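You operate a simulated robot arm through the tools that you are given. There is no shell and no other tool. Be economical: measure what you need, move in short steps, check, and stop when the job is done.

Carry out the task below with a simulated two-armed robot. There is one attempt and no reset: what you move stays moved.

JOB
Put the line reel on the long upper shelf under the worktop. Take the orange socks and put it on the long upper shelf under the worktop. Close the grey worktop door. Put the clear cup in the deep basin of the tiled sink. Take the pink stick and put it on top of the green soap. Fetch the teal stick and stand it on the short upper shelf under the worktop. Take the pink pot and put it on the top of the worktop. Open the washer door. The order is free. Set down upright: line reel, teal stick.
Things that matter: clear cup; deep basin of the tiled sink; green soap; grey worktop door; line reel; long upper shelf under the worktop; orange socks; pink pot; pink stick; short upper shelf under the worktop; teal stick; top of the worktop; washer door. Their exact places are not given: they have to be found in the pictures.

Only the result counts: the job must be done as asked and must still hold three seconds after the hand-in. Knocking over, shifting, dropping, spilling or breaking anything else fails it.

ROBOT AND FRAMES
Two 7-joint arms with two-finger parallel grippers on one trunk, on a base that drives. Base frame: it is fixed to the floor where the robot stands at the start and does not move with it; the origin is under the middle of the robot, x ahead of it, y to its left, z up. Readings come in cm, rad, newtons and seconds.
The left shoulder is at the start at [5, 16.1, 109.8], the right one opposite. With the tool pointing down near the work surface each hand reaches from about 22 to 68 cm from the robot's upright axis, wherever it stands, measured 20 degrees to its own side. Places, roughly: clear cup [-25, 175, 100]; deep basin of the tiled sink [-270, 200, 60]; green soap [50, 0, 100]; grey worktop door [-60, 220, 40]; line reel (6x10x10 cm) [50, -10, 90]; long upper shelf under the worktop [40, 30, 50]; orange socks [0, 150, 100]; pink pot (10x10x10 cm) [-120, 290, 110]; pink stick [-25, 200, 100]; short upper shelf under the worktop [-30, 280, 50]; teal stick [-25, 200, 100]; top of the worktop [0, 220, 90]; washer door [-400, 110, 60]. Payload 3.43 kg a hand.
Tool frame (each hand has its own): the origin (TCP) lies between the finger pads and is the grasp point; the fingertips stand 3 cm ahead of it; z points along the fingers, y is the line along which they close. Largest opening 9.4 cm; finger width 2.8, thickness 1; the body of the gripper, 5 by 9.6 cm, starts 5.5 cm behind the TCP.
Orientation is told as [roll, pitch, yaw] about the base's x, y, z axes, in that order, counted from this pose: with the fingers straight down and closing along the base's y, the tool's x points along the base's -x, its y along +y and its z along -z.

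CONTROLS
- The arms move only by the tool arm_command. It takes "left_commands", "right_commands" or both (then of equal length, played together; a hand with none holds still); each is a list of rows, each a list of 3 entries, a list of its own where there are three numbers: the finger opening in cm, from 0 to 9.4, then the shift along the tool's x, y, z in units of 50 mm (1.0 is 50 mm), then the turn, a rotation vector about the tool's x, y, z in units of 4 degrees (1.0 is 4 degrees). In form: [[gripper, [x, y, z], [rx, ry, rz]], ...]. A call has 1 to 8 rows; each row shifts and turns the commanded pose from where the row before left it, along the tool's axes as they then stand. A call with a number of a shift or a turn outside -1 to 1 is refused whole. Rows are played at 5 a second. More than 5 cm and 0.15 rad between two rows, or a gripper value outside its range, and nothing of the call is played. Where a pose cannot be reached the arm comes as near as it can. A force on the tool above 40 N (or 10 N above the force at the start of the call, whichever is more), or a blocked arm, ends the call early, and 0.2 s more pass. The fingers move at their own pace (about 4.5 cm/s each) and stop on an object; they squeeze with about 30 N. The grip force told is the motor's: it shows also when the fingers shut on nothing. Time passes only in rows, and 0.2 s behind the last, so rows that do not move let the fingers close. It gives the time, the measured TCP pose, the force on the tool (base axes), the opening and the grip force at its end, in the units of the frame above (readings bear some noise), with the torque about the TCP (base axes, N m) and any sound that the robot's microphone picked up, and new pictures: "views" is both (left out), scene, wrist or none (wrist: the cameras of the hands that moved).
- Cameras (640 x 400 px; columns grow to the right, rows downward): "scene" is now at [14.8, 0.1, 123.08]; the picture's right is [0.08, -1.00, 0.00], its down [-0.48, -0.04, -0.88] and it looks along [0.87, 0.07, -0.48] (base axes); focal length 236 px, centre (320, 200). "left" rides on the left gripper at [7.6, -1.4, -10.2] in its tool frame; the picture's right is [0.18, 0.98, 0.00], its down [-0.75, 0.14, -0.64] and it looks along [-0.63, 0.12, 0.77] (tool axes); focal length 243 px, centre (320, 200). "right" rides on the right gripper at [7.6, 1.4, -10.2] in its tool frame; the picture's right is [-0.18, 0.98, 0.00], its down [-0.75, -0.14, -0.64] and it looks along [-0.63, -0.12, 0.77] (tool axes); focal length 243 px, centre (320, 200).
- move_column(by): slides the trunk up (or, below 0, down) by that many cm; the arms and the scene camera ride with it, the base frame stays. It gives what a move gives, with no picture.
- base_move(legs): drives the robot by 1 to 6 legs, each [ahead, left, turn to the left] in cm, cm and rad, along the robot's own axes; the way and the turn of a leg run together, so that a leg with both is an arc; at most 150 cm and 3.142 rad a leg. The arms and the cameras ride along, it lands a little off, and it stops where it bumps. It gives what a move gives, and a new picture of the scene camera.
- turn_head(pan, tilt): turns the head with the scene camera to pan (to the left, within 1.396 rad either way) and tilt (down, from -0.506 to 1.204), counted from straight ahead of the robot. It gives what a move gives, and a new picture of the scene camera.
- locate(camera, pixels): for up to 12 pixels [column, row] of the newest picture of that camera ("zoom" is the newest enlarged one), the place [x, y, z] in the base frame of the surface seen there, good to about 0.2 cm, but the place of the scene camera against the robot may be out by one fixed shift of up to 2.5 cm in any direction. No time passes.
- enlarge(camera, box): a new picture of the part [left, top, right, bottom] of that camera's present view, enlarged. No time passes.
- close_job(): hands the job in; it is judged then, once.

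Work in short steps. Measure before you move; look again where a grasp or a placing could have gone wrong, and mend it. You have 138 turns and 260 pictures in all, those below and enlarged ones among them. Open the grippers and draw the arms clear of the work before you hand the job in, unless the task says otherwise.

The tools are called after "Request:" as name(argument=value, ...) on one line, values as JSON. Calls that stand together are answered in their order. arm_command: Moves the arms, as the interface text tells. Its arguments: {"type":"object","properties":{"left_commands":{"type":"array","items":{"type":"array"}},"right_commands":{"type":"array","items":{"type":"array"}},"views":{"type":"string","enum":["both","scene","wrist","none"]}},"required":[]} The other tools are called the same way: move_column (by) slides the trunk up or down; base_move (legs) drives the base; turn_head (pan, tilt) turns the head that bears the scene camera; locate (camera, pixels) gives the place of the surface under pixels of a picture; enlarge (camera, box) takes an enlarged picture of a part of a camera's view; close_job () hands the job in.

At the start:

```text
clock: 0.0
left_tool_pos: [37.07, 17.68, 110.99]
left_ee_rot: [-0.001, 0.0, 0.0]
left_contact_force: [0.4, -0.5, -1.0]
left_ft_torque: [-0.03, -0.02, 0.02]
left_finger_gap: 9.39
left_grasp_force: 0.1
right_tool_pos: [37.89, -15.7, 111.0]
right_ee_rot: [0.0, 0.0, -0.002]
right_contact_force: [0.2, -0.1, 0.0]
right_ft_torque: [0.03, 0.04, 0.02]
right_finger_gap: 9.39
right_grasp_force: 0.1
trunk travel left (down, up): [-12.5, 14.2]
robot x, y, heading: [0.07, 0.16, -0.0]
head pan, tilt: [0.084, 0.499]
```

scene: 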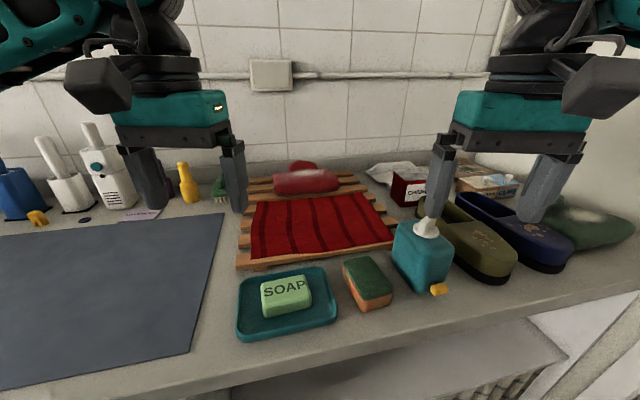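
right: 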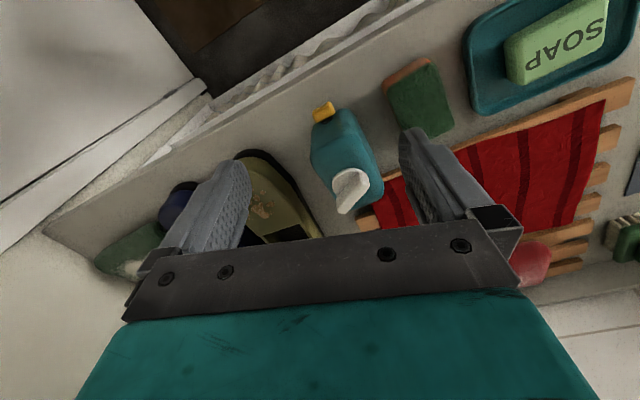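
left: 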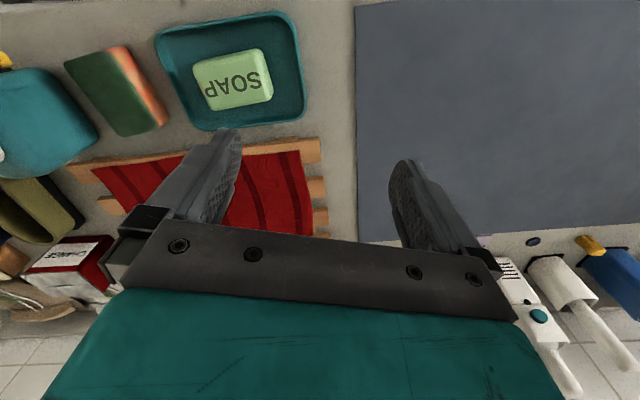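

The scene shows the worktop ahead with soap at (285,292); I don't recognise the line reel yet. I enlarge the middle part and locate some things.

Request:
enlarge(camera="scene", box=[220, 140, 640, 400])

Request:
locate(camera="scene", pixels=[[285, 292], [425, 250], [437, 289], [368, 285], [410, 188], [487, 182], [300, 180], [500, 360], [255, 385], [335, 375]])

Request:
turn_head(pan=0.0, tilt=1.1)

Request:
turn_head(pan=1.3, tilt=0.4)

```text
1.52 times, centred on (430, 270) of scene
```

zoom: 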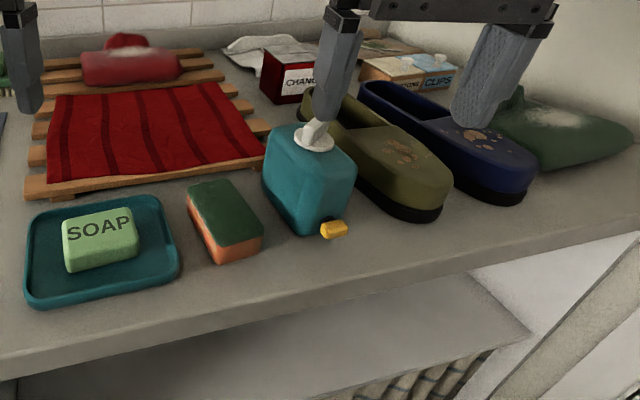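

```text
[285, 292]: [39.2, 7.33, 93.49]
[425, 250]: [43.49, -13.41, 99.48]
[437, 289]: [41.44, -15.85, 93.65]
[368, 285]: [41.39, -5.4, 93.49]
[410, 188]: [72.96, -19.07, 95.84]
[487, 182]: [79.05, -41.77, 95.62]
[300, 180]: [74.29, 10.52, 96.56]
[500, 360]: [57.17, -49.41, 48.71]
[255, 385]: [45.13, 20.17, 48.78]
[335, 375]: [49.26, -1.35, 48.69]
```

```text
clock: 1.0
left_tool_pos: [36.95, 17.61, 111.03]
left_ee_rot: [0.001, 0.0, 0.001]
left_contact_force: [0.2, -0.1, -0.5]
left_ft_torque: [0.0, 0.0, 0.0]
left_finger_gap: 9.39
left_grasp_force: 0.0
right_tool_pos: [37.83, -15.73, 110.98]
right_ee_rot: [0.001, 0.001, 0.001]
right_contact_force: [0.7, 1.1, -0.4]
right_ft_torque: [0.04, 0.02, 0.02]
right_finger_gap: 9.41
right_grasp_force: 0.1
trunk travel left (down, up): [-12.5, 14.2]
robot x, y, heading: [-0.17, -0.23, -0.002]
head pan, tilt: [0.0, 1.1]
```

scene: 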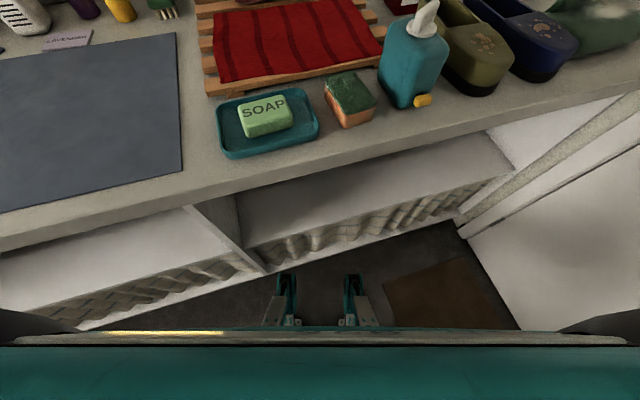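

```text
clock: 2.5
left_tool_pos: [36.93, 17.72, 110.95]
left_ee_rot: [0.001, 0.001, -0.001]
left_contact_force: [0.6, -0.3, -0.8]
left_ft_torque: [-0.03, 0.01, 0.0]
left_finger_gap: 9.43
left_grasp_force: 0.0
right_tool_pos: [37.97, -15.64, 111.0]
right_ee_rot: [0.0, 0.0, 0.0]
right_contact_force: [0.0, -0.3, -0.9]
right_ft_torque: [-0.02, 0.01, -0.02]
right_finger_gap: 9.4
right_grasp_force: 0.0
trunk travel left (down, up): [-12.5, 14.2]
robot x, y, heading: [0.25, 0.5, 0.001]
head pan, tilt: [1.3, 0.4]
```

scene: 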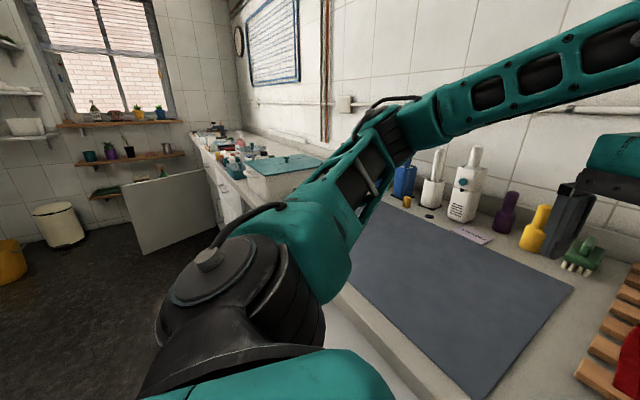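

Head down view gives the worktop shelf; left view shows an open grey door at (170,210). I check the teal object from the wrist camera and locate key spots on the left.

Request:
enlarge(camera="right", box=[220, 60, 480, 222])

Request:
enlarge(camera="scene", box=[0, 80, 320, 280])

Request:
locate(camera="scene", pixels=[[170, 210], [122, 188], [208, 169], [143, 254], [222, 225], [215, 145], [245, 180], [290, 170], [395, 330], [165, 145], [85, 155], [60, 225]])

```text
2.46 times, centred on (350, 141) of right
```

zoom: 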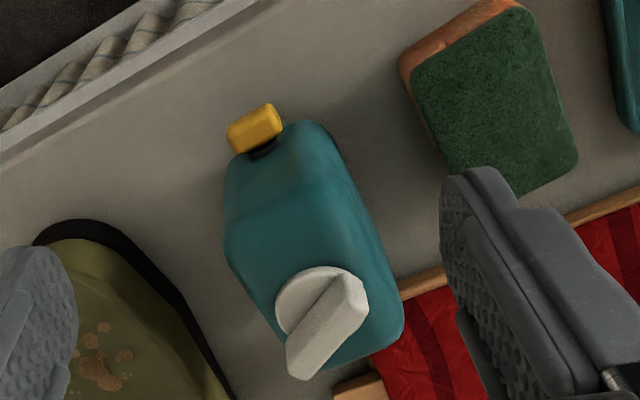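

```text
2.00 times, centred on (160, 180) of scene
```

zoom: 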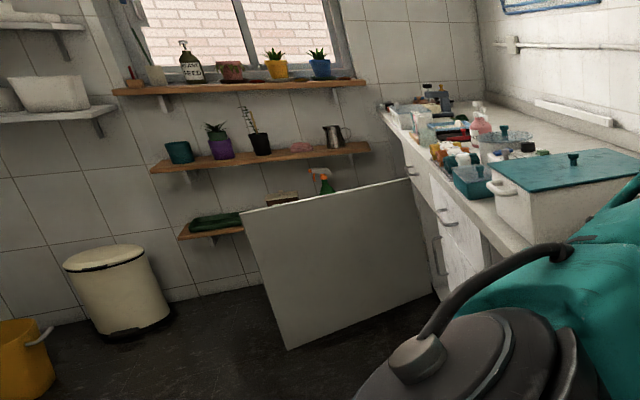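

```text
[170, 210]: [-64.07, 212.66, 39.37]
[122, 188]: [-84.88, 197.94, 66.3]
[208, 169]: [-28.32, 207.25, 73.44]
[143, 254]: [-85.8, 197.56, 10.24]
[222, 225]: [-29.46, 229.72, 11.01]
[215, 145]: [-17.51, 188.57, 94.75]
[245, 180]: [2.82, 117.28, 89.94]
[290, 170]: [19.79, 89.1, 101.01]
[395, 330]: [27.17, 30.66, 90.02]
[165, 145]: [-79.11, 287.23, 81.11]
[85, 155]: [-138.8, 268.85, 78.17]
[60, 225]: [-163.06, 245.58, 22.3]
```

The teal case with a crank is the line reel at about [43,-13]; the door is open at ~(-85,198)-(-30,230). I back up to see the shelves under the worktop.

Request:
base_move(legs=[[-45, 0, 0]])

Request:
turn_head(pan=0.3, tilt=0.75)

```text
clock: 5.2
left_tool_pos: [-7.62, 17.64, 111.05]
left_ee_rot: [-0.001, 0.0, 0.001]
left_contact_force: [-0.5, 0.1, -0.1]
left_ft_torque: [0.0, -0.02, -0.02]
left_finger_gap: 9.4
left_grasp_force: 0.0
right_tool_pos: [-6.87, -15.59, 111.02]
right_ee_rot: [0.0, 0.0, -0.001]
right_contact_force: [0.0, 0.4, 0.0]
right_ft_torque: [0.02, -0.03, 0.03]
right_finger_gap: 9.36
right_grasp_force: 0.0
trunk travel left (down, up): [-12.5, 14.2]
robot x, y, heading: [-44.51, 0.16, -0.002]
head pan, tilt: [1.3, 0.4]
```

scene: 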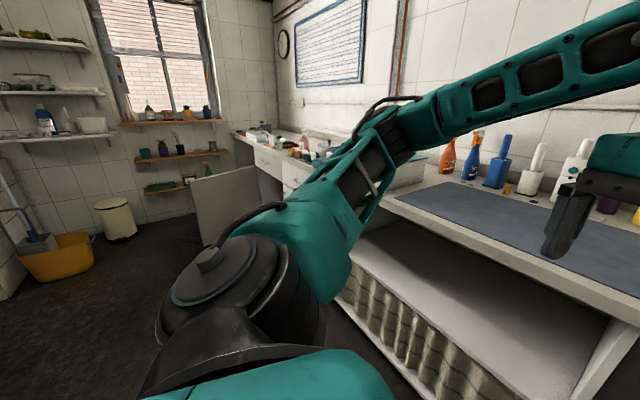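

```text
clock: 6.4
left_tool_pos: [-7.65, 17.66, 111.01]
left_ee_rot: [-0.001, 0.0, 0.0]
left_contact_force: [0.3, 1.5, 0.0]
left_ft_torque: [0.01, 0.01, 0.01]
left_finger_gap: 9.42
left_grasp_force: 0.0
right_tool_pos: [-6.79, -15.82, 110.97]
right_ee_rot: [0.001, 0.0, -0.003]
right_contact_force: [0.1, -0.6, -0.8]
right_ft_torque: [0.0, -0.02, 0.0]
right_finger_gap: 9.39
right_grasp_force: 0.0
trunk travel left (down, up): [-12.5, 14.2]
robot x, y, heading: [-44.92, 0.15, -0.007]
head pan, tilt: [0.3, 0.75]
```

scene: 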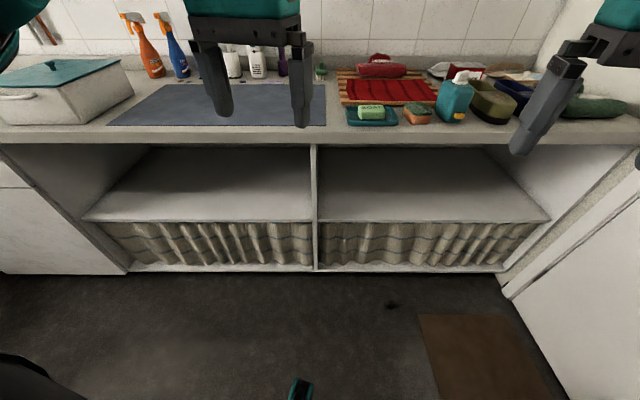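

The long upper shelf is visible in two bays split by a divider at (315,200). I locate its borders and the reel from here.

Request:
locate(camera="scene", pixels=[[85, 219], [310, 219], [320, 219], [548, 219], [430, 185], [430, 160], [100, 150], [314, 150], [560, 145], [455, 90], [400, 265], [240, 190]])

Request:
locate(camera="scene", pixels=[[5, 130], [150, 138], [600, 137], [450, 117], [465, 95], [437, 88], [495, 180]])

```text
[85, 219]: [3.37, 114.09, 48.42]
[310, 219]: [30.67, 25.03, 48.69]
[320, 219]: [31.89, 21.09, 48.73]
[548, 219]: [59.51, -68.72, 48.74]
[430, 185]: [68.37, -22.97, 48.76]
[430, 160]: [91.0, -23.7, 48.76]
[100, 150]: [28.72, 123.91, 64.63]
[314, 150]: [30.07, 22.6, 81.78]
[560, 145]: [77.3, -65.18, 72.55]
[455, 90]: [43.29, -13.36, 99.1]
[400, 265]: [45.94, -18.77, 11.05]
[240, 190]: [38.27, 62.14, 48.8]
```

```text
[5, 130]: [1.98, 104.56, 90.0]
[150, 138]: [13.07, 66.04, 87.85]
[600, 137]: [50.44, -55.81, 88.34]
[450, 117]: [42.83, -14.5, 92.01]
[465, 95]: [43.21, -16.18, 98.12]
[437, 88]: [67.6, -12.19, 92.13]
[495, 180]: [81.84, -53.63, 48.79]
```

Worktop normal has heading ≈0.298 rad; shelf z 48.7, front at ~36.7 along that normal. I square the robot to the worktop and pitch the right hand forward by 56°.

Request:
base_move(legs=[[0, 0, 0.305], [0, -22, 0], [27, 0, 0]])

Request:
arm_command(right_commands=[[9.4, [0, 0, 0], [0, -1, 0]], [9.4, [0, 0, 0], [0, -1, 0]], [9.4, [0, 0, 0], [0, -1, 0]], [9.4, [0, 0, 0], [0, -1, 0]], [9.4, [0, 0, 0], [0, -1, 0]], [9.4, [0, 0, 0], [0, -1, 0]], [9.4, [0, 0, 0], [0, -1, 0]]], views="none")

Request:
arm_command(right_commands=[[9.4, [0, 0, 0], [0, -1, 0]], [9.4, [0, 0, 0], [0, -1, 0]], [9.4, [0, 0, 0], [0, -1, 0]], [9.4, [0, 0, 0], [0, -1, 0]], [9.4, [0, 0, 0], [0, -1, 0]], [9.4, [0, 0, 0], [0, -1, 0]], [9.4, [0, 0, 0], [0, -1, 0]]], views="both")

```text
clock: 10.6
left_tool_pos: [17.7, 14.76, 110.98]
left_ee_rot: [0.0, 0.001, 0.305]
left_contact_force: [-0.2, 0.7, -1.3]
left_ft_torque: [0.0, 0.01, 0.03]
left_finger_gap: 9.37
left_grasp_force: 0.0
right_tool_pos: [28.38, -16.89, 110.9]
right_ee_rot: [0.0, 0.0, 0.305]
right_contact_force: [0.4, -0.2, -0.9]
right_ft_torque: [0.03, -0.01, 0.04]
right_finger_gap: 9.39
right_grasp_force: 0.0
trunk travel left (down, up): [-12.5, 14.2]
robot x, y, heading: [-12.25, -13.25, 0.302]
head pan, tilt: [0.3, 0.75]
```

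scene: 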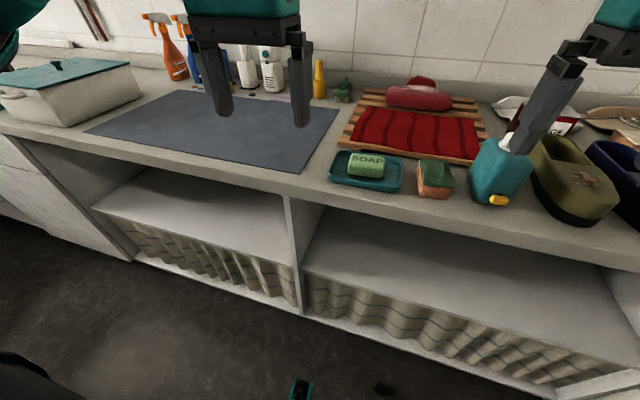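

```text
clock: 12.2
left_tool_pos: [17.67, 14.74, 110.93]
left_ee_rot: [0.001, 0.001, 0.306]
left_contact_force: [-0.4, -0.3, 0.0]
left_ft_torque: [0.03, 0.0, -0.01]
left_finger_gap: 9.4
left_grasp_force: 0.0
right_tool_pos: [28.5, -16.75, 111.03]
right_ee_rot: [0.0, -0.491, 0.303]
right_contact_force: [-0.1, 0.0, 0.4]
right_ft_torque: [0.02, -0.01, 0.03]
right_finger_gap: 9.43
right_grasp_force: 0.1
trunk travel left (down, up): [-12.5, 14.2]
robot x, y, heading: [-12.25, -12.57, 0.301]
head pan, tilt: [0.3, 0.75]
```

```text
clock: 13.8
left_tool_pos: [17.62, 14.65, 111.03]
left_ee_rot: [0.0, -0.001, 0.305]
left_contact_force: [-0.3, -0.9, -0.5]
left_ft_torque: [0.01, -0.02, 0.0]
left_finger_gap: 9.42
left_grasp_force: 0.2
right_tool_pos: [28.61, -16.66, 111.27]
right_ee_rot: [0.0, -0.976, 0.303]
right_contact_force: [0.4, -0.2, 0.3]
right_ft_torque: [0.0, -0.01, 0.02]
right_finger_gap: 9.39
right_grasp_force: 0.2
right hand out of reach, approached as far as the arm can: row 7
trunk travel left (down, up): [-12.5, 14.2]
robot x, y, heading: [-12.59, -13.51, 0.303]
head pan, tilt: [0.3, 0.75]
```

scene: 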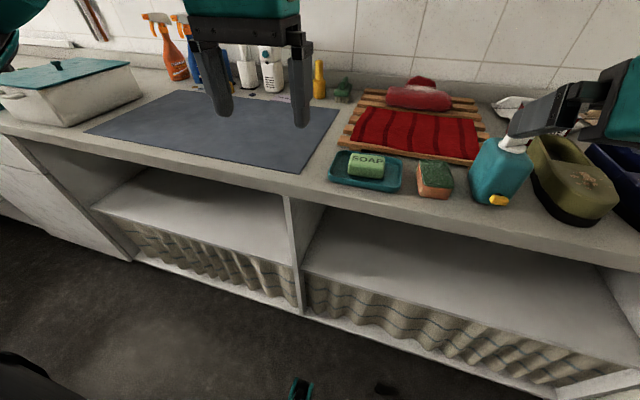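
right: 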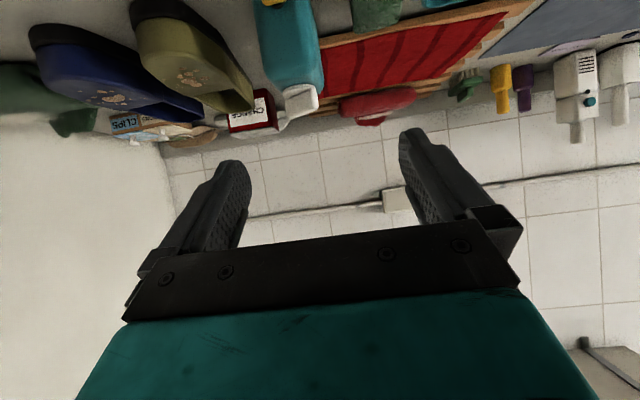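

The wrist camera sees the reel at (290,50). I locate reel points with the wrist camera and the same with the scene camera to calibrate.

Request:
locate(camera="right", pixels=[[265, 70], [318, 70], [295, 85], [290, 45], [300, 100], [260, 30], [312, 20], [218, 75], [372, 20]])

Request:
enlarge(camera="scene", box=[400, 100, 640, 250])

Request:
locate(camera="scene", pixels=[[476, 180], [473, 165], [521, 170], [508, 155], [490, 190], [530, 180], [452, 185], [517, 204], [600, 183], [481, 196], [516, 140]])

```text
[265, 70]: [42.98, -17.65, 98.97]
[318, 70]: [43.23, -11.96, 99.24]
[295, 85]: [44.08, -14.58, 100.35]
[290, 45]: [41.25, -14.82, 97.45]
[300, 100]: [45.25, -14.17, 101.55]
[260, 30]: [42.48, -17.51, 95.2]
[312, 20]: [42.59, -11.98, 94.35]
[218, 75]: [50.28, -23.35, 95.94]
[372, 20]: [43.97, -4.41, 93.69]
```

```text
2.67 times, centred on (520, 175) of scene
```

zoom: 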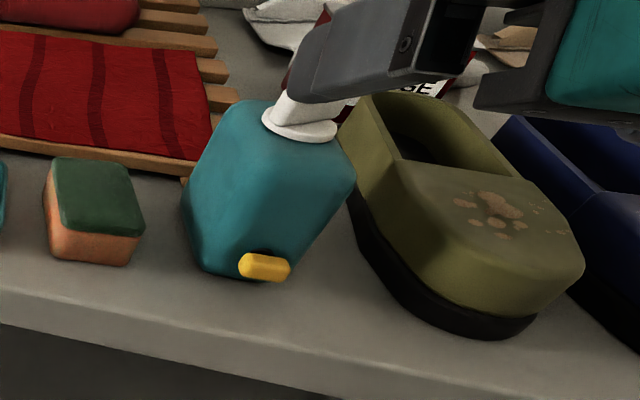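

```text
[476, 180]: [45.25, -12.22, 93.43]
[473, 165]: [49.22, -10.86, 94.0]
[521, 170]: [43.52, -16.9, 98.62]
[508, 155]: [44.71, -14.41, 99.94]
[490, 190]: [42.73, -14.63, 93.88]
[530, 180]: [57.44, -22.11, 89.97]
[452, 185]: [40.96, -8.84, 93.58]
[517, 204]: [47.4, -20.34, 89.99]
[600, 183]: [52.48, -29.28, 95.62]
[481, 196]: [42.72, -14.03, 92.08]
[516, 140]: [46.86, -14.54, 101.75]
```

The reel stands aligned with base x (front at x≈42.5, y −18…−11.7). I yaw the tool to heading 0 and go to a pre-grasp 12 cm in front.

Request:
arm_command(right_commands=[[8.6, [0, 0, 0], [0.9, 0, 0.61]], [8.6, [0, 0, 0], [0.9, 0, 0.61]], [8.6, [0, 0, 0], [0.9, 0, 0.61]], [8.6, [0, 0, 0], [0.9, 0, 0.61]], [8.6, [0.2, 0.13, 0.69], [0, 0, 0]], [8.6, [0.2, 0.13, 0.69], [0, 0, 0]], [8.6, [0.2, 0.13, 0.69], [0, 0, 0]]], views="both")

```text
clock: 15.4
left_tool_pos: [17.74, 14.83, 110.84]
left_ee_rot: [0.001, -0.001, 0.305]
left_contact_force: [0.6, 0.4, 0.6]
left_ft_torque: [-0.02, -0.02, 0.03]
left_finger_gap: 9.43
left_grasp_force: 0.0
right_tool_pos: [35.78, -14.38, 103.04]
right_ee_rot: [0.001, -0.976, -0.002]
right_contact_force: [-0.8, -0.8, -0.4]
right_ft_torque: [-0.01, -0.04, 0.01]
right_finger_gap: 8.61
right_grasp_force: 0.0
trunk travel left (down, up): [-12.5, 14.2]
robot x, y, heading: [-12.55, -13.77, 0.304]
head pan, tilt: [0.3, 0.75]
```

scene: 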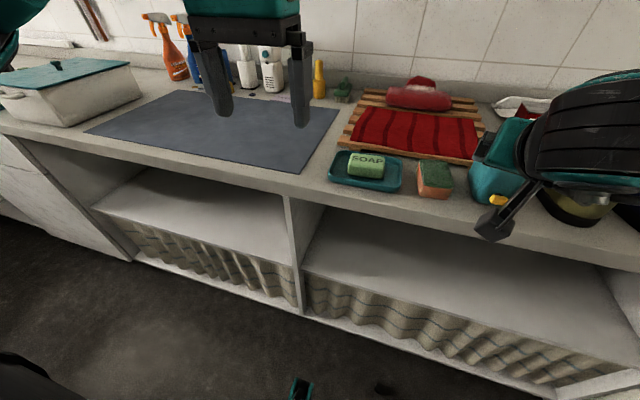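
right: 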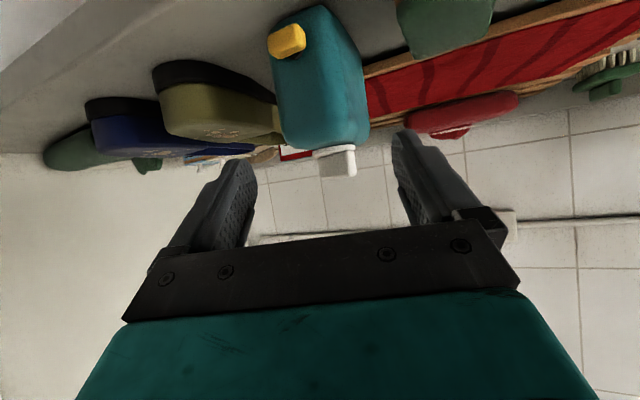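

The reel shows front and one side face (275–325, 325–368). I locate its edges to fix its yaw.

Request:
locate(camera="right", pixels=[[276, 80], [300, 80], [324, 80], [345, 80], [362, 80], [285, 110], [310, 110], [335, 110], [355, 110], [278, 100], [322, 20], [352, 45]])

Request:
enlarge(camera="right", box=[200, 0, 440, 150])

```text
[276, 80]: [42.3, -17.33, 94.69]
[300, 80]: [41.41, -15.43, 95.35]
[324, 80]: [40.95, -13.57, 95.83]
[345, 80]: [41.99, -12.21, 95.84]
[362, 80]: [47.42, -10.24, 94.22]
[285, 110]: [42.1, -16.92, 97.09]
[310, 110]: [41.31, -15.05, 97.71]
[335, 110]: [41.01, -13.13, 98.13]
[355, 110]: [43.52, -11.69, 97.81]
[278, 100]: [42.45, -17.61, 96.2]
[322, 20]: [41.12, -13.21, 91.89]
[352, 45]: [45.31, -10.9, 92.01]
```

```text
2.67 times, centred on (320, 75) of right
```

zoom: 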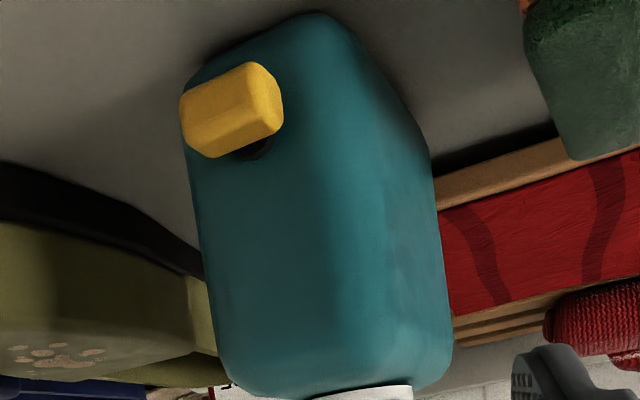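

The reel's heading is about 0.33 rad, aligned with the worktop. I turn the tool back accordingly and recenter on it at (45.6,−14.1).

Request:
arm_command(right_commands=[[8.2, [0, 0, 0], [-0.8, 0, -0.54]], [8.2, [0, 0, 0], [-0.8, 0, -0.54]], [8.2, [0, 0, 0], [-0.8, 0, -0.54]], [8.2, [0, 0, 0], [-0.8, 0, -0.54]], [8.2, [0, 0, 0], [-0.8, 0, -0.54]], [8.2, [0.07, -0.57, -0.1], [0, 0, 0]]], views="wrist")

```text
clock: 16.8
left_tool_pos: [17.55, 14.77, 111.0]
left_ee_rot: [0.002, 0.0, 0.304]
left_contact_force: [0.3, 0.2, 0.9]
left_ft_torque: [0.02, 0.03, -0.01]
left_finger_gap: 9.4
left_grasp_force: 0.1
right_tool_pos: [35.9, -17.49, 102.88]
right_ee_rot: [0.0, -0.978, 0.338]
right_contact_force: [-0.2, -0.4, -0.6]
right_ft_torque: [0.0, 0.01, 0.01]
right_finger_gap: 8.21
right_grasp_force: 0.0
trunk travel left (down, up): [-12.5, 14.2]
robot x, y, heading: [-12.12, -13.02, 0.304]
head pan, tilt: [0.3, 0.75]
```

right: 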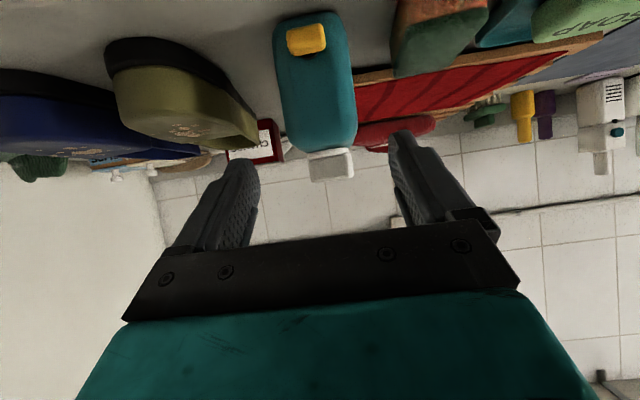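

The reel is centered between the fingers (≈316). I advance 12 cm along the tool and close.

Request:
arm_command(right_commands=[[8.2, [0, 0, 0.6], [0, 0, 0]], [8.2, [0, 0, 0.6], [0, 0, 0]], [8.2, [0, 0, 0.6], [0, 0, 0]], [8.2, [0, 0, 0.6], [0, 0, 0]], [4, [0, 0, 0], [0, 0, 0]], [3, [0, 0, 0], [0, 0, 0]], [3, [0, 0, 0], [0, 0, 0]]], views="both")

```text
clock: 18.4
left_tool_pos: [17.55, 14.76, 110.99]
left_ee_rot: [-0.001, 0.0, 0.305]
left_contact_force: [-0.4, -0.4, 0.6]
left_ft_torque: [-0.02, 0.0, 0.03]
left_finger_gap: 9.4
left_grasp_force: 0.0
right_tool_pos: [45.34, -14.33, 96.4]
right_ee_rot: [0.002, -0.978, 0.336]
right_contact_force: [1.2, 0.0, 0.3]
right_ft_torque: [0.05, -0.22, -0.04]
right_finger_gap: 6.44
right_grasp_force: 30.0
trunk travel left (down, up): [-12.5, 14.2]
robot x, y, heading: [-12.43, -13.33, 0.305]
head pan, tilt: [0.3, 0.75]
```

scene: 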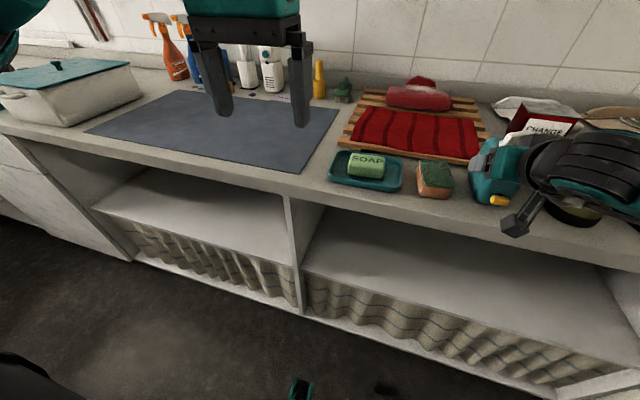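
right: 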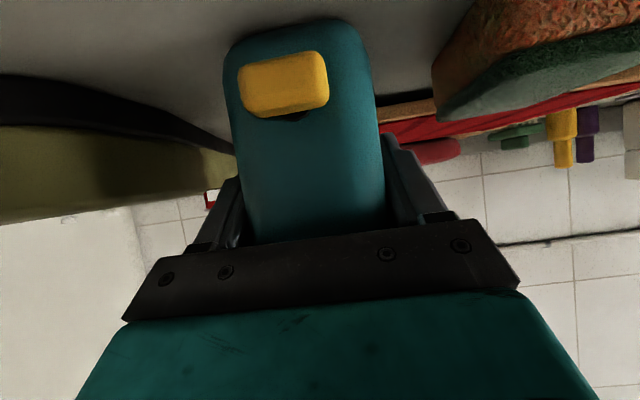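

The reel is gripped (6.44 cm, 30 N). I lift 4 cm, drive back 28 cm, then lower trunk and arm.

Request:
arm_command(right_commands=[[3, [-0.33, 0, -0.225], [0, 0, 0]], [3, [-0.33, 0, -0.225], [0, 0, 0]]], views="none")

Request:
base_move(legs=[[-28, 0, 0]])

Request:
move_column(by=-12.4)

Request:
arm_command(right_commands=[[3, [0.75, 0, 0.5], [0, 0, 0]], [3, [0.75, 0, 0.5], [0, 0, 0]], [3, [0.75, 0, 0.5], [0, 0, 0]], [3, [0.75, 0, 0.5], [0, 0, 0]], [3, [0.75, 0, 0.5], [0, 0, 0]], [3, [0.75, 0, 0.5], [0, 0, 0]]], views="both")

```text
clock: 19.0
left_tool_pos: [17.49, 14.72, 110.88]
left_ee_rot: [0.001, -0.001, 0.304]
left_contact_force: [0.0, -0.9, -0.7]
left_ft_torque: [-0.03, 0.01, 0.01]
left_finger_gap: 9.4
left_grasp_force: 0.0
right_tool_pos: [45.37, -14.11, 100.08]
right_ee_rot: [-0.001, -0.975, 0.336]
right_contact_force: [0.0, -0.6, -3.5]
right_ft_torque: [-0.02, 0.02, -0.02]
right_finger_gap: 6.41
right_grasp_force: 29.9
trunk travel left (down, up): [-12.5, 14.2]
robot x, y, heading: [-12.18, -12.92, 0.303]
head pan, tilt: [0.3, 0.75]
```

```text
clock: 21.0
left_tool_pos: [-9.61, 6.24, 111.1]
left_ee_rot: [-0.001, 0.001, 0.305]
left_contact_force: [-0.8, 0.8, 0.6]
left_ft_torque: [0.01, -0.01, 0.0]
left_finger_gap: 9.39
left_grasp_force: 0.0
right_tool_pos: [18.06, -22.65, 100.18]
right_ee_rot: [0.001, -0.976, 0.334]
right_contact_force: [0.3, 0.7, -3.5]
right_ft_torque: [0.01, 0.01, -0.02]
right_finger_gap: 6.38
right_grasp_force: 29.8
trunk travel left (down, up): [-12.5, 14.2]
robot x, y, heading: [-39.59, -21.7, 0.305]
head pan, tilt: [0.3, 0.75]
```

scene: 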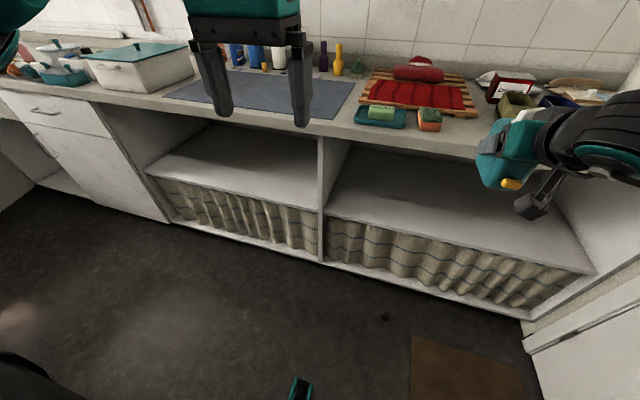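

```text
clock: 22.5
left_tool_pos: [-9.65, 6.13, 98.6]
left_ee_rot: [0.002, -0.001, 0.304]
left_contact_force: [0.0, 0.2, 0.0]
left_ft_torque: [0.04, 0.0, 0.01]
left_finger_gap: 9.39
left_grasp_force: 0.0
right_tool_pos: [18.05, -22.87, 87.75]
right_ee_rot: [0.002, -0.977, 0.335]
right_contact_force: [-1.0, 0.9, -3.8]
right_ft_torque: [-0.02, 0.05, 0.01]
right_finger_gap: 6.42
right_grasp_force: 29.9
trunk travel left (down, up): [-0.1, 26.6]
robot x, y, heading: [-39.83, -21.79, 0.3]
head pan, tilt: [0.3, 0.75]
```

```text
clock: 23.9
left_tool_pos: [-9.67, 6.21, 98.52]
left_ee_rot: [-0.001, 0.0, 0.304]
left_contact_force: [0.1, 0.5, -0.1]
left_ft_torque: [-0.06, -0.03, 0.0]
left_finger_gap: 9.38
left_grasp_force: 0.2
right_tool_pos: [17.66, -22.17, 73.71]
right_ee_rot: [0.013, -0.977, 0.34]
right_contact_force: [0.4, 0.2, -2.9]
right_ft_torque: [-0.04, 0.05, 0.02]
right_finger_gap: 6.42
right_grasp_force: 30.1
right hand out of reach, approached as far as the arm can: row 3, 4, 5, 6
trunk travel left (down, up): [-0.1, 26.6]
robot x, y, heading: [-39.38, -21.57, 0.306]
head pan, tilt: [0.3, 0.75]
```

scene: 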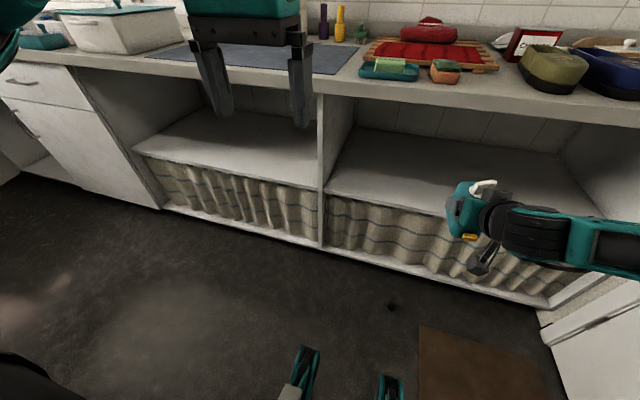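
right: 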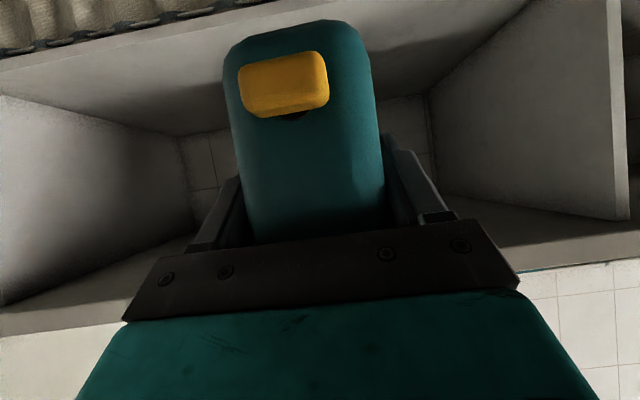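

Lowering stalled at z=73.7 by reach. I try extending the arm further forward while lowering.

Request:
arm_command(right_commands=[[3, [-0.56, 0, 0.83], [0, 0, 0]], [3, [-0.56, 0, 0.83], [0, 0, 0]], [3, [0.66, 0, 0.44], [0, 0, 0]], [3, [0.66, 0, 0.44], [0, 0, 0]], [3, [0.66, 0, 0.44], [0, 0, 0]]], views="none")

```text
clock: 25.1
left_tool_pos: [-9.46, 6.21, 98.66]
left_ee_rot: [0.0, 0.0, 0.304]
left_contact_force: [-0.5, 1.0, 0.0]
left_ft_torque: [0.01, 0.0, -0.05]
left_finger_gap: 9.4
left_grasp_force: 0.0
right_tool_pos: [27.11, -19.1, 67.05]
right_ee_rot: [-0.001, -0.978, 0.337]
right_contact_force: [0.2, 0.8, -4.2]
right_ft_torque: [-0.02, 0.0, -0.03]
right_finger_gap: 6.45
right_grasp_force: 29.9
right hand out of reach, approached as far as the arm can: row 4, 5
trunk travel left (down, up): [-0.1, 26.6]
robot x, y, heading: [-39.59, -21.36, 0.304]
head pan, tilt: [0.3, 0.75]
```

Further out lets it go lower (z 67). I back the base 10 cm and extend more.

Request:
base_move(legs=[[-10, 0, 0]])

Request:
arm_command(right_commands=[[3, [-0.5, 0, 0.8], [0, 0, 0]], [3, [-0.5, 0, 0.8], [0, 0, 0]], [3, [0.66, 0, 0.44], [0, 0, 0]], [3, [0.66, 0, 0.44], [0, 0, 0]], [3, [0.66, 0, 0.44], [0, 0, 0]]], views="none")

```text
clock: 26.3
left_tool_pos: [-19.23, 2.97, 98.62]
left_ee_rot: [0.001, 0.0, 0.3]
left_contact_force: [0.1, 0.0, 1.0]
left_ft_torque: [0.04, -0.01, 0.0]
left_finger_gap: 9.41
left_grasp_force: 0.0
right_tool_pos: [17.33, -22.48, 67.17]
right_ee_rot: [-0.001, -0.976, 0.332]
right_contact_force: [-0.6, -0.3, -3.4]
right_ft_torque: [-0.04, 0.0, 0.02]
right_finger_gap: 6.41
right_grasp_force: 29.9
trunk travel left (down, up): [-0.1, 26.6]
robot x, y, heading: [-49.38, -25.03, 0.295]
head pan, tilt: [0.3, 0.75]
```

scene: 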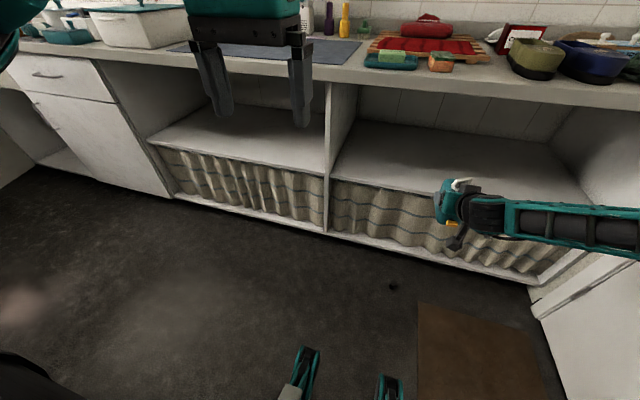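

```text
clock: 27.5
left_tool_pos: [-19.33, 3.04, 98.63]
left_ee_rot: [-0.002, 0.0, 0.302]
left_contact_force: [0.2, -0.6, -1.1]
left_ft_torque: [-0.05, 0.0, 0.02]
left_finger_gap: 9.41
left_grasp_force: 0.1
right_tool_pos: [24.36, -19.65, 56.24]
right_ee_rot: [0.005, -0.977, 0.33]
right_contact_force: [0.3, -0.3, -2.9]
right_ft_torque: [-0.01, 0.03, 0.03]
right_finger_gap: 6.41
right_grasp_force: 29.5
right hand out of reach, approached as far as the arm can: row 4, 5
trunk travel left (down, up): [-0.1, 26.6]
robot x, y, heading: [-49.34, -24.74, 0.298]
head pan, tilt: [0.3, 0.75]
```

Now z=56.2 with upright pose. I raise slightly and look through the wrist camera to verify shelf height.

Request:
arm_command(right_commands=[[3, [-0.2, 0, -0.135], [0, 0, 0]], [3, [0, 0, 0], [0, 0, 0]]], views="both")

Request:
locate(camera="right", pixels=[[80, 80], [150, 90], [480, 60], [200, 110], [560, 100], [420, 60], [50, 60], [450, 30]])

Request:
locate(camera="scene", pixels=[[440, 190], [470, 170], [400, 170], [340, 165], [560, 190]])

```text
clock: 28.1
left_tool_pos: [-19.2, 3.0, 98.59]
left_ee_rot: [0.001, 0.0, 0.301]
left_contact_force: [0.2, -0.1, -0.3]
left_ft_torque: [0.0, 0.01, 0.01]
left_finger_gap: 9.38
left_grasp_force: 0.1
right_tool_pos: [24.96, -19.42, 57.26]
right_ee_rot: [0.002, -0.975, 0.331]
right_contact_force: [0.6, 1.3, -4.1]
right_ft_torque: [0.0, 0.03, -0.02]
right_finger_gap: 6.43
right_grasp_force: 29.6
right hand out of reach, approached as far as the arm can: row 1
trunk travel left (down, up): [-0.1, 26.6]
robot x, y, heading: [-49.64, -24.4, 0.301]
head pan, tilt: [0.3, 0.75]
```

scene: 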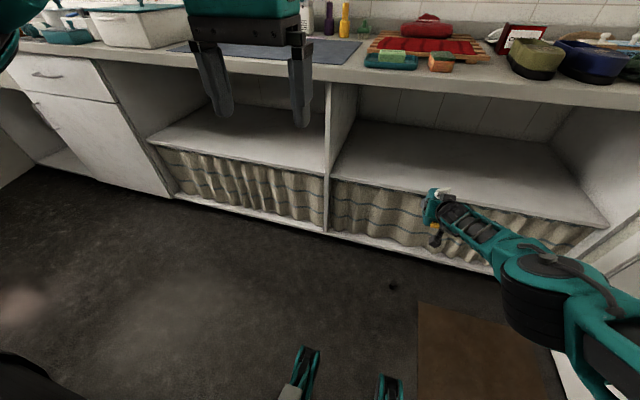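
right: 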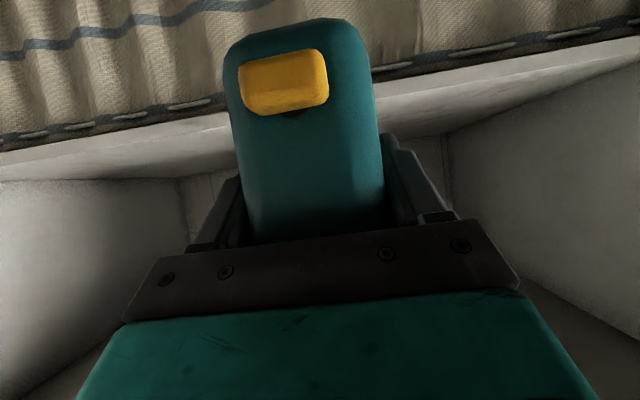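

```text
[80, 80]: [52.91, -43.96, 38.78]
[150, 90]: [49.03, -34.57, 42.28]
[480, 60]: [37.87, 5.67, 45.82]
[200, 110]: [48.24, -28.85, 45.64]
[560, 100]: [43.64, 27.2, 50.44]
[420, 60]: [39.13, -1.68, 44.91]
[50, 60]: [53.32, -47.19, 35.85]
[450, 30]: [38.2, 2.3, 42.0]
```

```text
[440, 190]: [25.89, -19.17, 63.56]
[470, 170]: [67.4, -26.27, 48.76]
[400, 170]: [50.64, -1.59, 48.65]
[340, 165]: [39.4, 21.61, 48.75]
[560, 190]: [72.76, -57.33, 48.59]
```

I sample the shelf top surface in the wrist view (e.g. (410,110),(150,155)).

Request:
locate(camera="right", pixels=[[410, 110], [430, 115], [400, 120], [210, 140], [200, 160], [120, 165], [480, 100], [540, 95], [290, 200], [270, 220]])

```text
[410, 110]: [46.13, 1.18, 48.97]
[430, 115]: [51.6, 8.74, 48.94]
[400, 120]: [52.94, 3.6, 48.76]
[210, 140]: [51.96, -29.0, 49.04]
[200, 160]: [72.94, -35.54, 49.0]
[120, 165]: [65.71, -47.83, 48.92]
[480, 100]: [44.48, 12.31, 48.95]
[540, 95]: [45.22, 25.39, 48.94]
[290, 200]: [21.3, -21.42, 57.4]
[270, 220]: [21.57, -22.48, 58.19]
```

Shelf top is z≈48.9; the reel bottom is at ~50.9. I drive 29 cm forward to bring it over the shelf.

Request:
base_move(legs=[[20, 0, 0], [9, 0, 0]])

Request:
arm_command(right_commands=[[3, [0.1, 0, 0.2], [0, 0, 0]], [3, [0.1, 0, 0.2], [0, 0, 0]], [3, [0.1, 0, 0.2], [0, 0, 0]]], views="both")

```text
clock: 30.4
left_tool_pos: [7.74, 11.14, 98.63]
left_ee_rot: [-0.001, 0.0, 0.294]
left_contact_force: [1.4, -0.1, 0.2]
left_ft_torque: [0.03, 0.0, 0.0]
left_finger_gap: 9.38
left_grasp_force: 0.1
right_tool_pos: [51.77, -11.58, 57.23]
right_ee_rot: [0.0, -0.976, 0.326]
right_contact_force: [-0.5, -0.5, -4.4]
right_ft_torque: [0.01, 0.03, 0.01]
right_finger_gap: 6.43
right_grasp_force: 30.3
trunk travel left (down, up): [-0.1, 26.6]
robot x, y, heading: [-22.47, -16.69, 0.295]
head pan, tilt: [0.3, 0.75]
```

scene: 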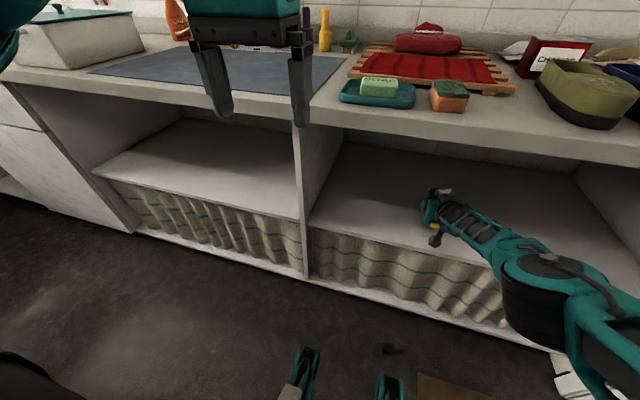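

```text
clock: 31.2
left_tool_pos: [7.7, 11.14, 98.63]
left_ee_rot: [0.0, 0.001, 0.295]
left_contact_force: [-0.3, 0.4, -0.4]
left_ft_torque: [0.0, -0.02, -0.01]
left_finger_gap: 9.39
left_grasp_force: 0.0
right_tool_pos: [51.17, -11.26, 56.44]
right_ee_rot: [0.0, -0.976, 0.327]
right_contact_force: [-0.8, 0.1, -3.6]
right_ft_torque: [-0.01, 0.01, 0.01]
right_finger_gap: 6.41
right_grasp_force: 29.4
right hand out of reach, approached as far as the arm can: row 1, 2, 3
trunk travel left (down, up): [-0.1, 26.6]
robot x, y, heading: [-22.59, -16.64, 0.297]
head pan, tilt: [0.3, 0.75]
```

scene: 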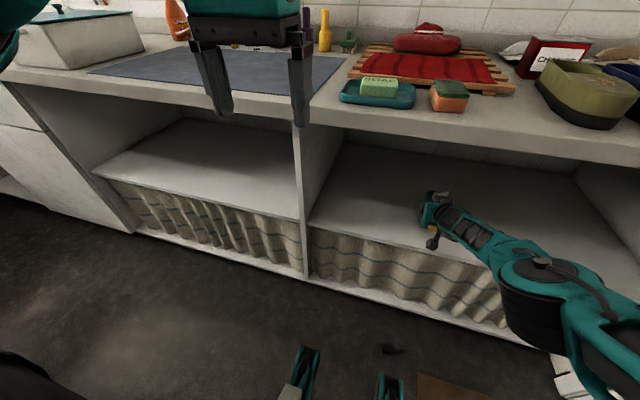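
right: 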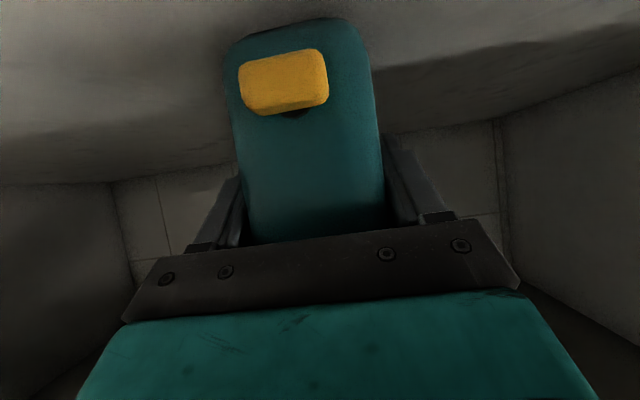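

About 1 cm to go, at the edge of reach. I try commanding down with a bit backward.

Request:
arm_command(right_commands=[[3, [0.25, 0, 0.0], [0, 0, 0]], [3, [0.16, 0, 0.1], [0, 0, 0]], [3, [0.1, 0, 0], [0, 0, 0]]], views="none")

```text
clock: 32.0
left_tool_pos: [7.54, 11.16, 98.64]
left_ee_rot: [-0.002, -0.003, 0.294]
left_contact_force: [0.1, 0.7, -0.7]
left_ft_torque: [-0.03, -0.02, -0.02]
left_finger_gap: 9.39
left_grasp_force: 0.1
right_tool_pos: [50.25, -11.7, 55.09]
right_ee_rot: [-0.005, -0.987, 0.33]
right_contact_force: [4.4, 3.7, 25.2]
right_ft_torque: [-0.03, 0.42, -0.12]
right_finger_gap: 6.43
right_grasp_force: 29.9
right hand out of reach, approached as far as the arm can: row 2
trunk travel left (down, up): [-0.1, 26.6]
robot x, y, heading: [-22.37, -16.91, 0.297]
head pan, tilt: [0.3, 0.75]
```

Contact 25 N upward: the reel stands on the shelf. I open and check before backing out.

Request:
arm_command(right_commands=[[7.5, [0, 0, 0], [0, 0, 0]], [8.6, [0, 0, 0], [0, 0, 0]], [8.6, [0, 0, 0], [0, 0, 0]]], views="wrist")

Request:
base_move(legs=[[-35, 0, 0]])

```text
clock: 32.8
left_tool_pos: [7.62, 11.07, 98.52]
left_ee_rot: [0.001, 0.0, 0.294]
left_contact_force: [-0.6, -0.2, -0.6]
left_ft_torque: [-0.04, -0.01, -0.01]
left_finger_gap: 9.4
left_grasp_force: 0.0
right_tool_pos: [49.89, -11.89, 54.22]
right_ee_rot: [-0.001, -0.975, 0.325]
right_contact_force: [0.0, 0.3, 1.0]
right_ft_torque: [-0.01, -0.01, -0.02]
right_finger_gap: 8.59
right_grasp_force: 0.0
trunk travel left (down, up): [-0.1, 26.6]
robot x, y, heading: [-22.79, -16.87, 0.295]
head pan, tilt: [0.3, 0.75]
```

right: 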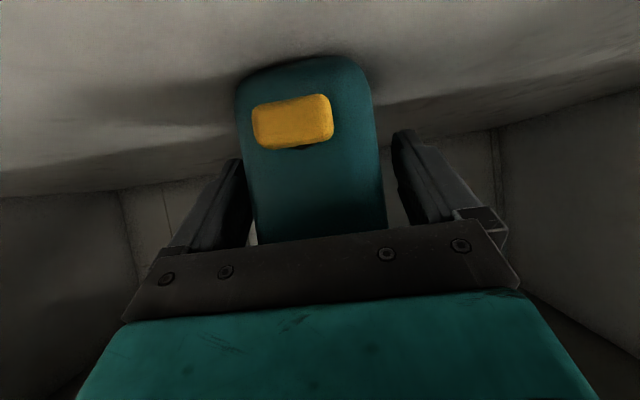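

```text
clock: 35.1
left_tool_pos: [-26.35, 0.52, 98.69]
left_ee_rot: [0.002, 0.0, 0.283]
left_contact_force: [0.0, 0.5, -1.2]
left_ft_torque: [0.03, -0.01, -0.02]
left_finger_gap: 9.39
left_grasp_force: 0.0
right_tool_pos: [15.62, -22.81, 54.19]
right_ee_rot: [-0.001, -0.977, 0.314]
right_contact_force: [0.7, -0.4, -0.4]
right_ft_torque: [-0.01, -0.01, 0.03]
right_finger_gap: 8.6
right_grasp_force: 0.2
trunk travel left (down, up): [-0.1, 26.6]
robot x, y, heading: [-56.88, -26.72, 0.282]
head pan, tilt: [0.3, 0.75]
```

scene: 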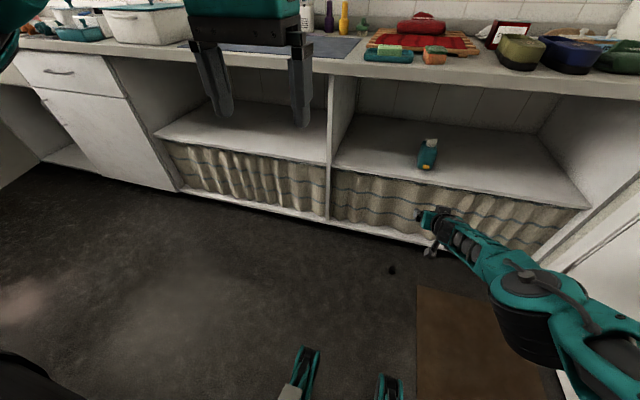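

The reel stands on the long upper shelf. I raise trunk and right arm, then drive left along the worktop to see the other things.

Request:
move_column(by=20)

Request:
arm_command(right_commands=[[9.4, [-0.27, 0, -0.93], [0, 0, 0]], [9.4, [-0.27, 0, -0.93], [0, 0, 0]], [9.4, [-0.27, 0, -0.93], [0, 0, 0]], [9.4, [-0.27, 0, -0.93], [0, 0, 0]], [9.4, [-0.27, 0, -0.93], [0, 0, 0]], [9.4, [-0.27, 0, -0.93], [0, 0, 0]], [9.4, [-0.27, 0, -0.93], [0, 0, 0]], [9.4, [-0.27, 0, -0.93], [0, 0, 0]]], views="none")

Request:
base_move(legs=[[0, 100, 0.015], [0, 75, 0]])

Request:
turn_head(pan=0.35, tilt=0.45)

```text
clock: 37.2
left_tool_pos: [-26.35, 0.54, 118.61]
left_ee_rot: [0.0, 0.0, 0.283]
left_contact_force: [0.4, -0.6, 0.7]
left_ft_torque: [0.01, -0.01, 0.03]
left_finger_gap: 9.37
left_grasp_force: 0.0
right_tool_pos: [15.6, -22.85, 74.22]
right_ee_rot: [0.0, -0.974, 0.313]
right_contact_force: [-0.2, 0.1, -1.2]
right_ft_torque: [0.0, 0.04, -0.02]
right_finger_gap: 8.58
right_grasp_force: 0.1
trunk travel left (down, up): [-20.1, 6.6]
robot x, y, heading: [-56.66, -26.57, 0.287]
head pan, tilt: [0.3, 0.75]
```

```text
clock: 39.0
left_tool_pos: [-26.46, 0.53, 118.7]
left_ee_rot: [0.0, -0.001, 0.283]
left_contact_force: [0.2, -0.5, -0.7]
left_ft_torque: [0.03, -0.01, -0.01]
left_finger_gap: 9.42
left_grasp_force: 0.1
right_tool_pos: [0.65, -30.42, 100.2]
right_ee_rot: [-0.001, -0.977, 0.316]
right_contact_force: [-0.8, -0.1, 0.3]
right_ft_torque: [-0.01, -0.01, 0.03]
right_finger_gap: 9.4
right_grasp_force: 0.1
right hand out of reach, approached as far as the arm can: row 1, 2, 3, 4
trunk travel left (down, up): [-20.1, 6.6]
robot x, y, heading: [-57.09, -26.93, 0.281]
head pan, tilt: [0.3, 0.75]
```

```text
clock: 47.9
left_tool_pos: [-75.37, 167.56, 118.54]
left_ee_rot: [-0.001, -0.001, 0.28]
left_contact_force: [-0.1, 0.1, -0.2]
left_ft_torque: [-0.01, -0.01, 0.0]
left_finger_gap: 9.4
left_grasp_force: 0.0
right_tool_pos: [-48.55, 136.62, 100.25]
right_ee_rot: [0.0, -0.975, 0.312]
right_contact_force: [0.7, 0.8, 0.3]
right_ft_torque: [0.01, 0.0, 0.0]
right_finger_gap: 9.39
right_grasp_force: 0.0
trunk travel left (down, up): [-20.1, 6.6]
robot x, y, heading: [-105.9, 140.39, 0.28]
head pan, tilt: [0.3, 0.75]
```

scene: 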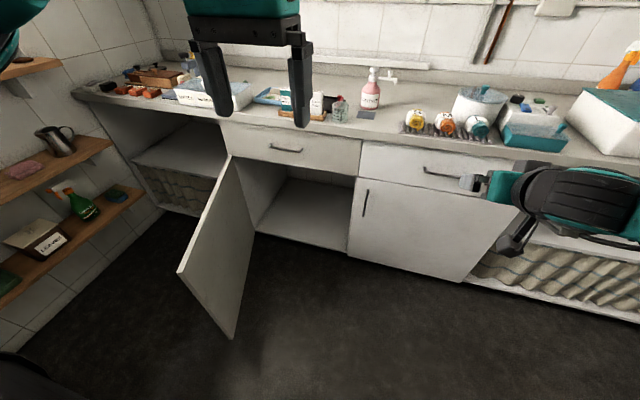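

```text
clock: 48.7
left_tool_pos: [-75.36, 167.53, 118.67]
left_ee_rot: [0.001, 0.001, 0.279]
left_contact_force: [-0.7, -0.6, -0.5]
left_ft_torque: [0.01, 0.0, 0.02]
left_finger_gap: 9.39
left_grasp_force: 0.0
right_tool_pos: [-48.5, 136.65, 100.11]
right_ee_rot: [0.0, -0.976, 0.31]
right_contact_force: [0.3, -0.2, 0.1]
right_ft_torque: [0.0, 0.0, 0.01]
right_finger_gap: 9.41
right_grasp_force: 0.0
trunk travel left (down, up): [-20.1, 6.6]
robot x, y, heading: [-105.74, 139.93, 0.28]
head pan, tilt: [0.351, 0.45]
```

scene: 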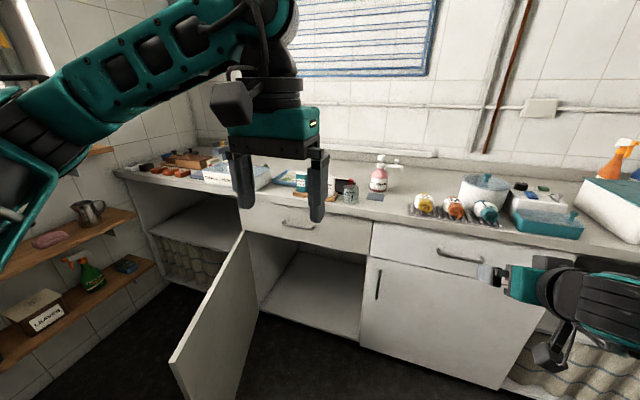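

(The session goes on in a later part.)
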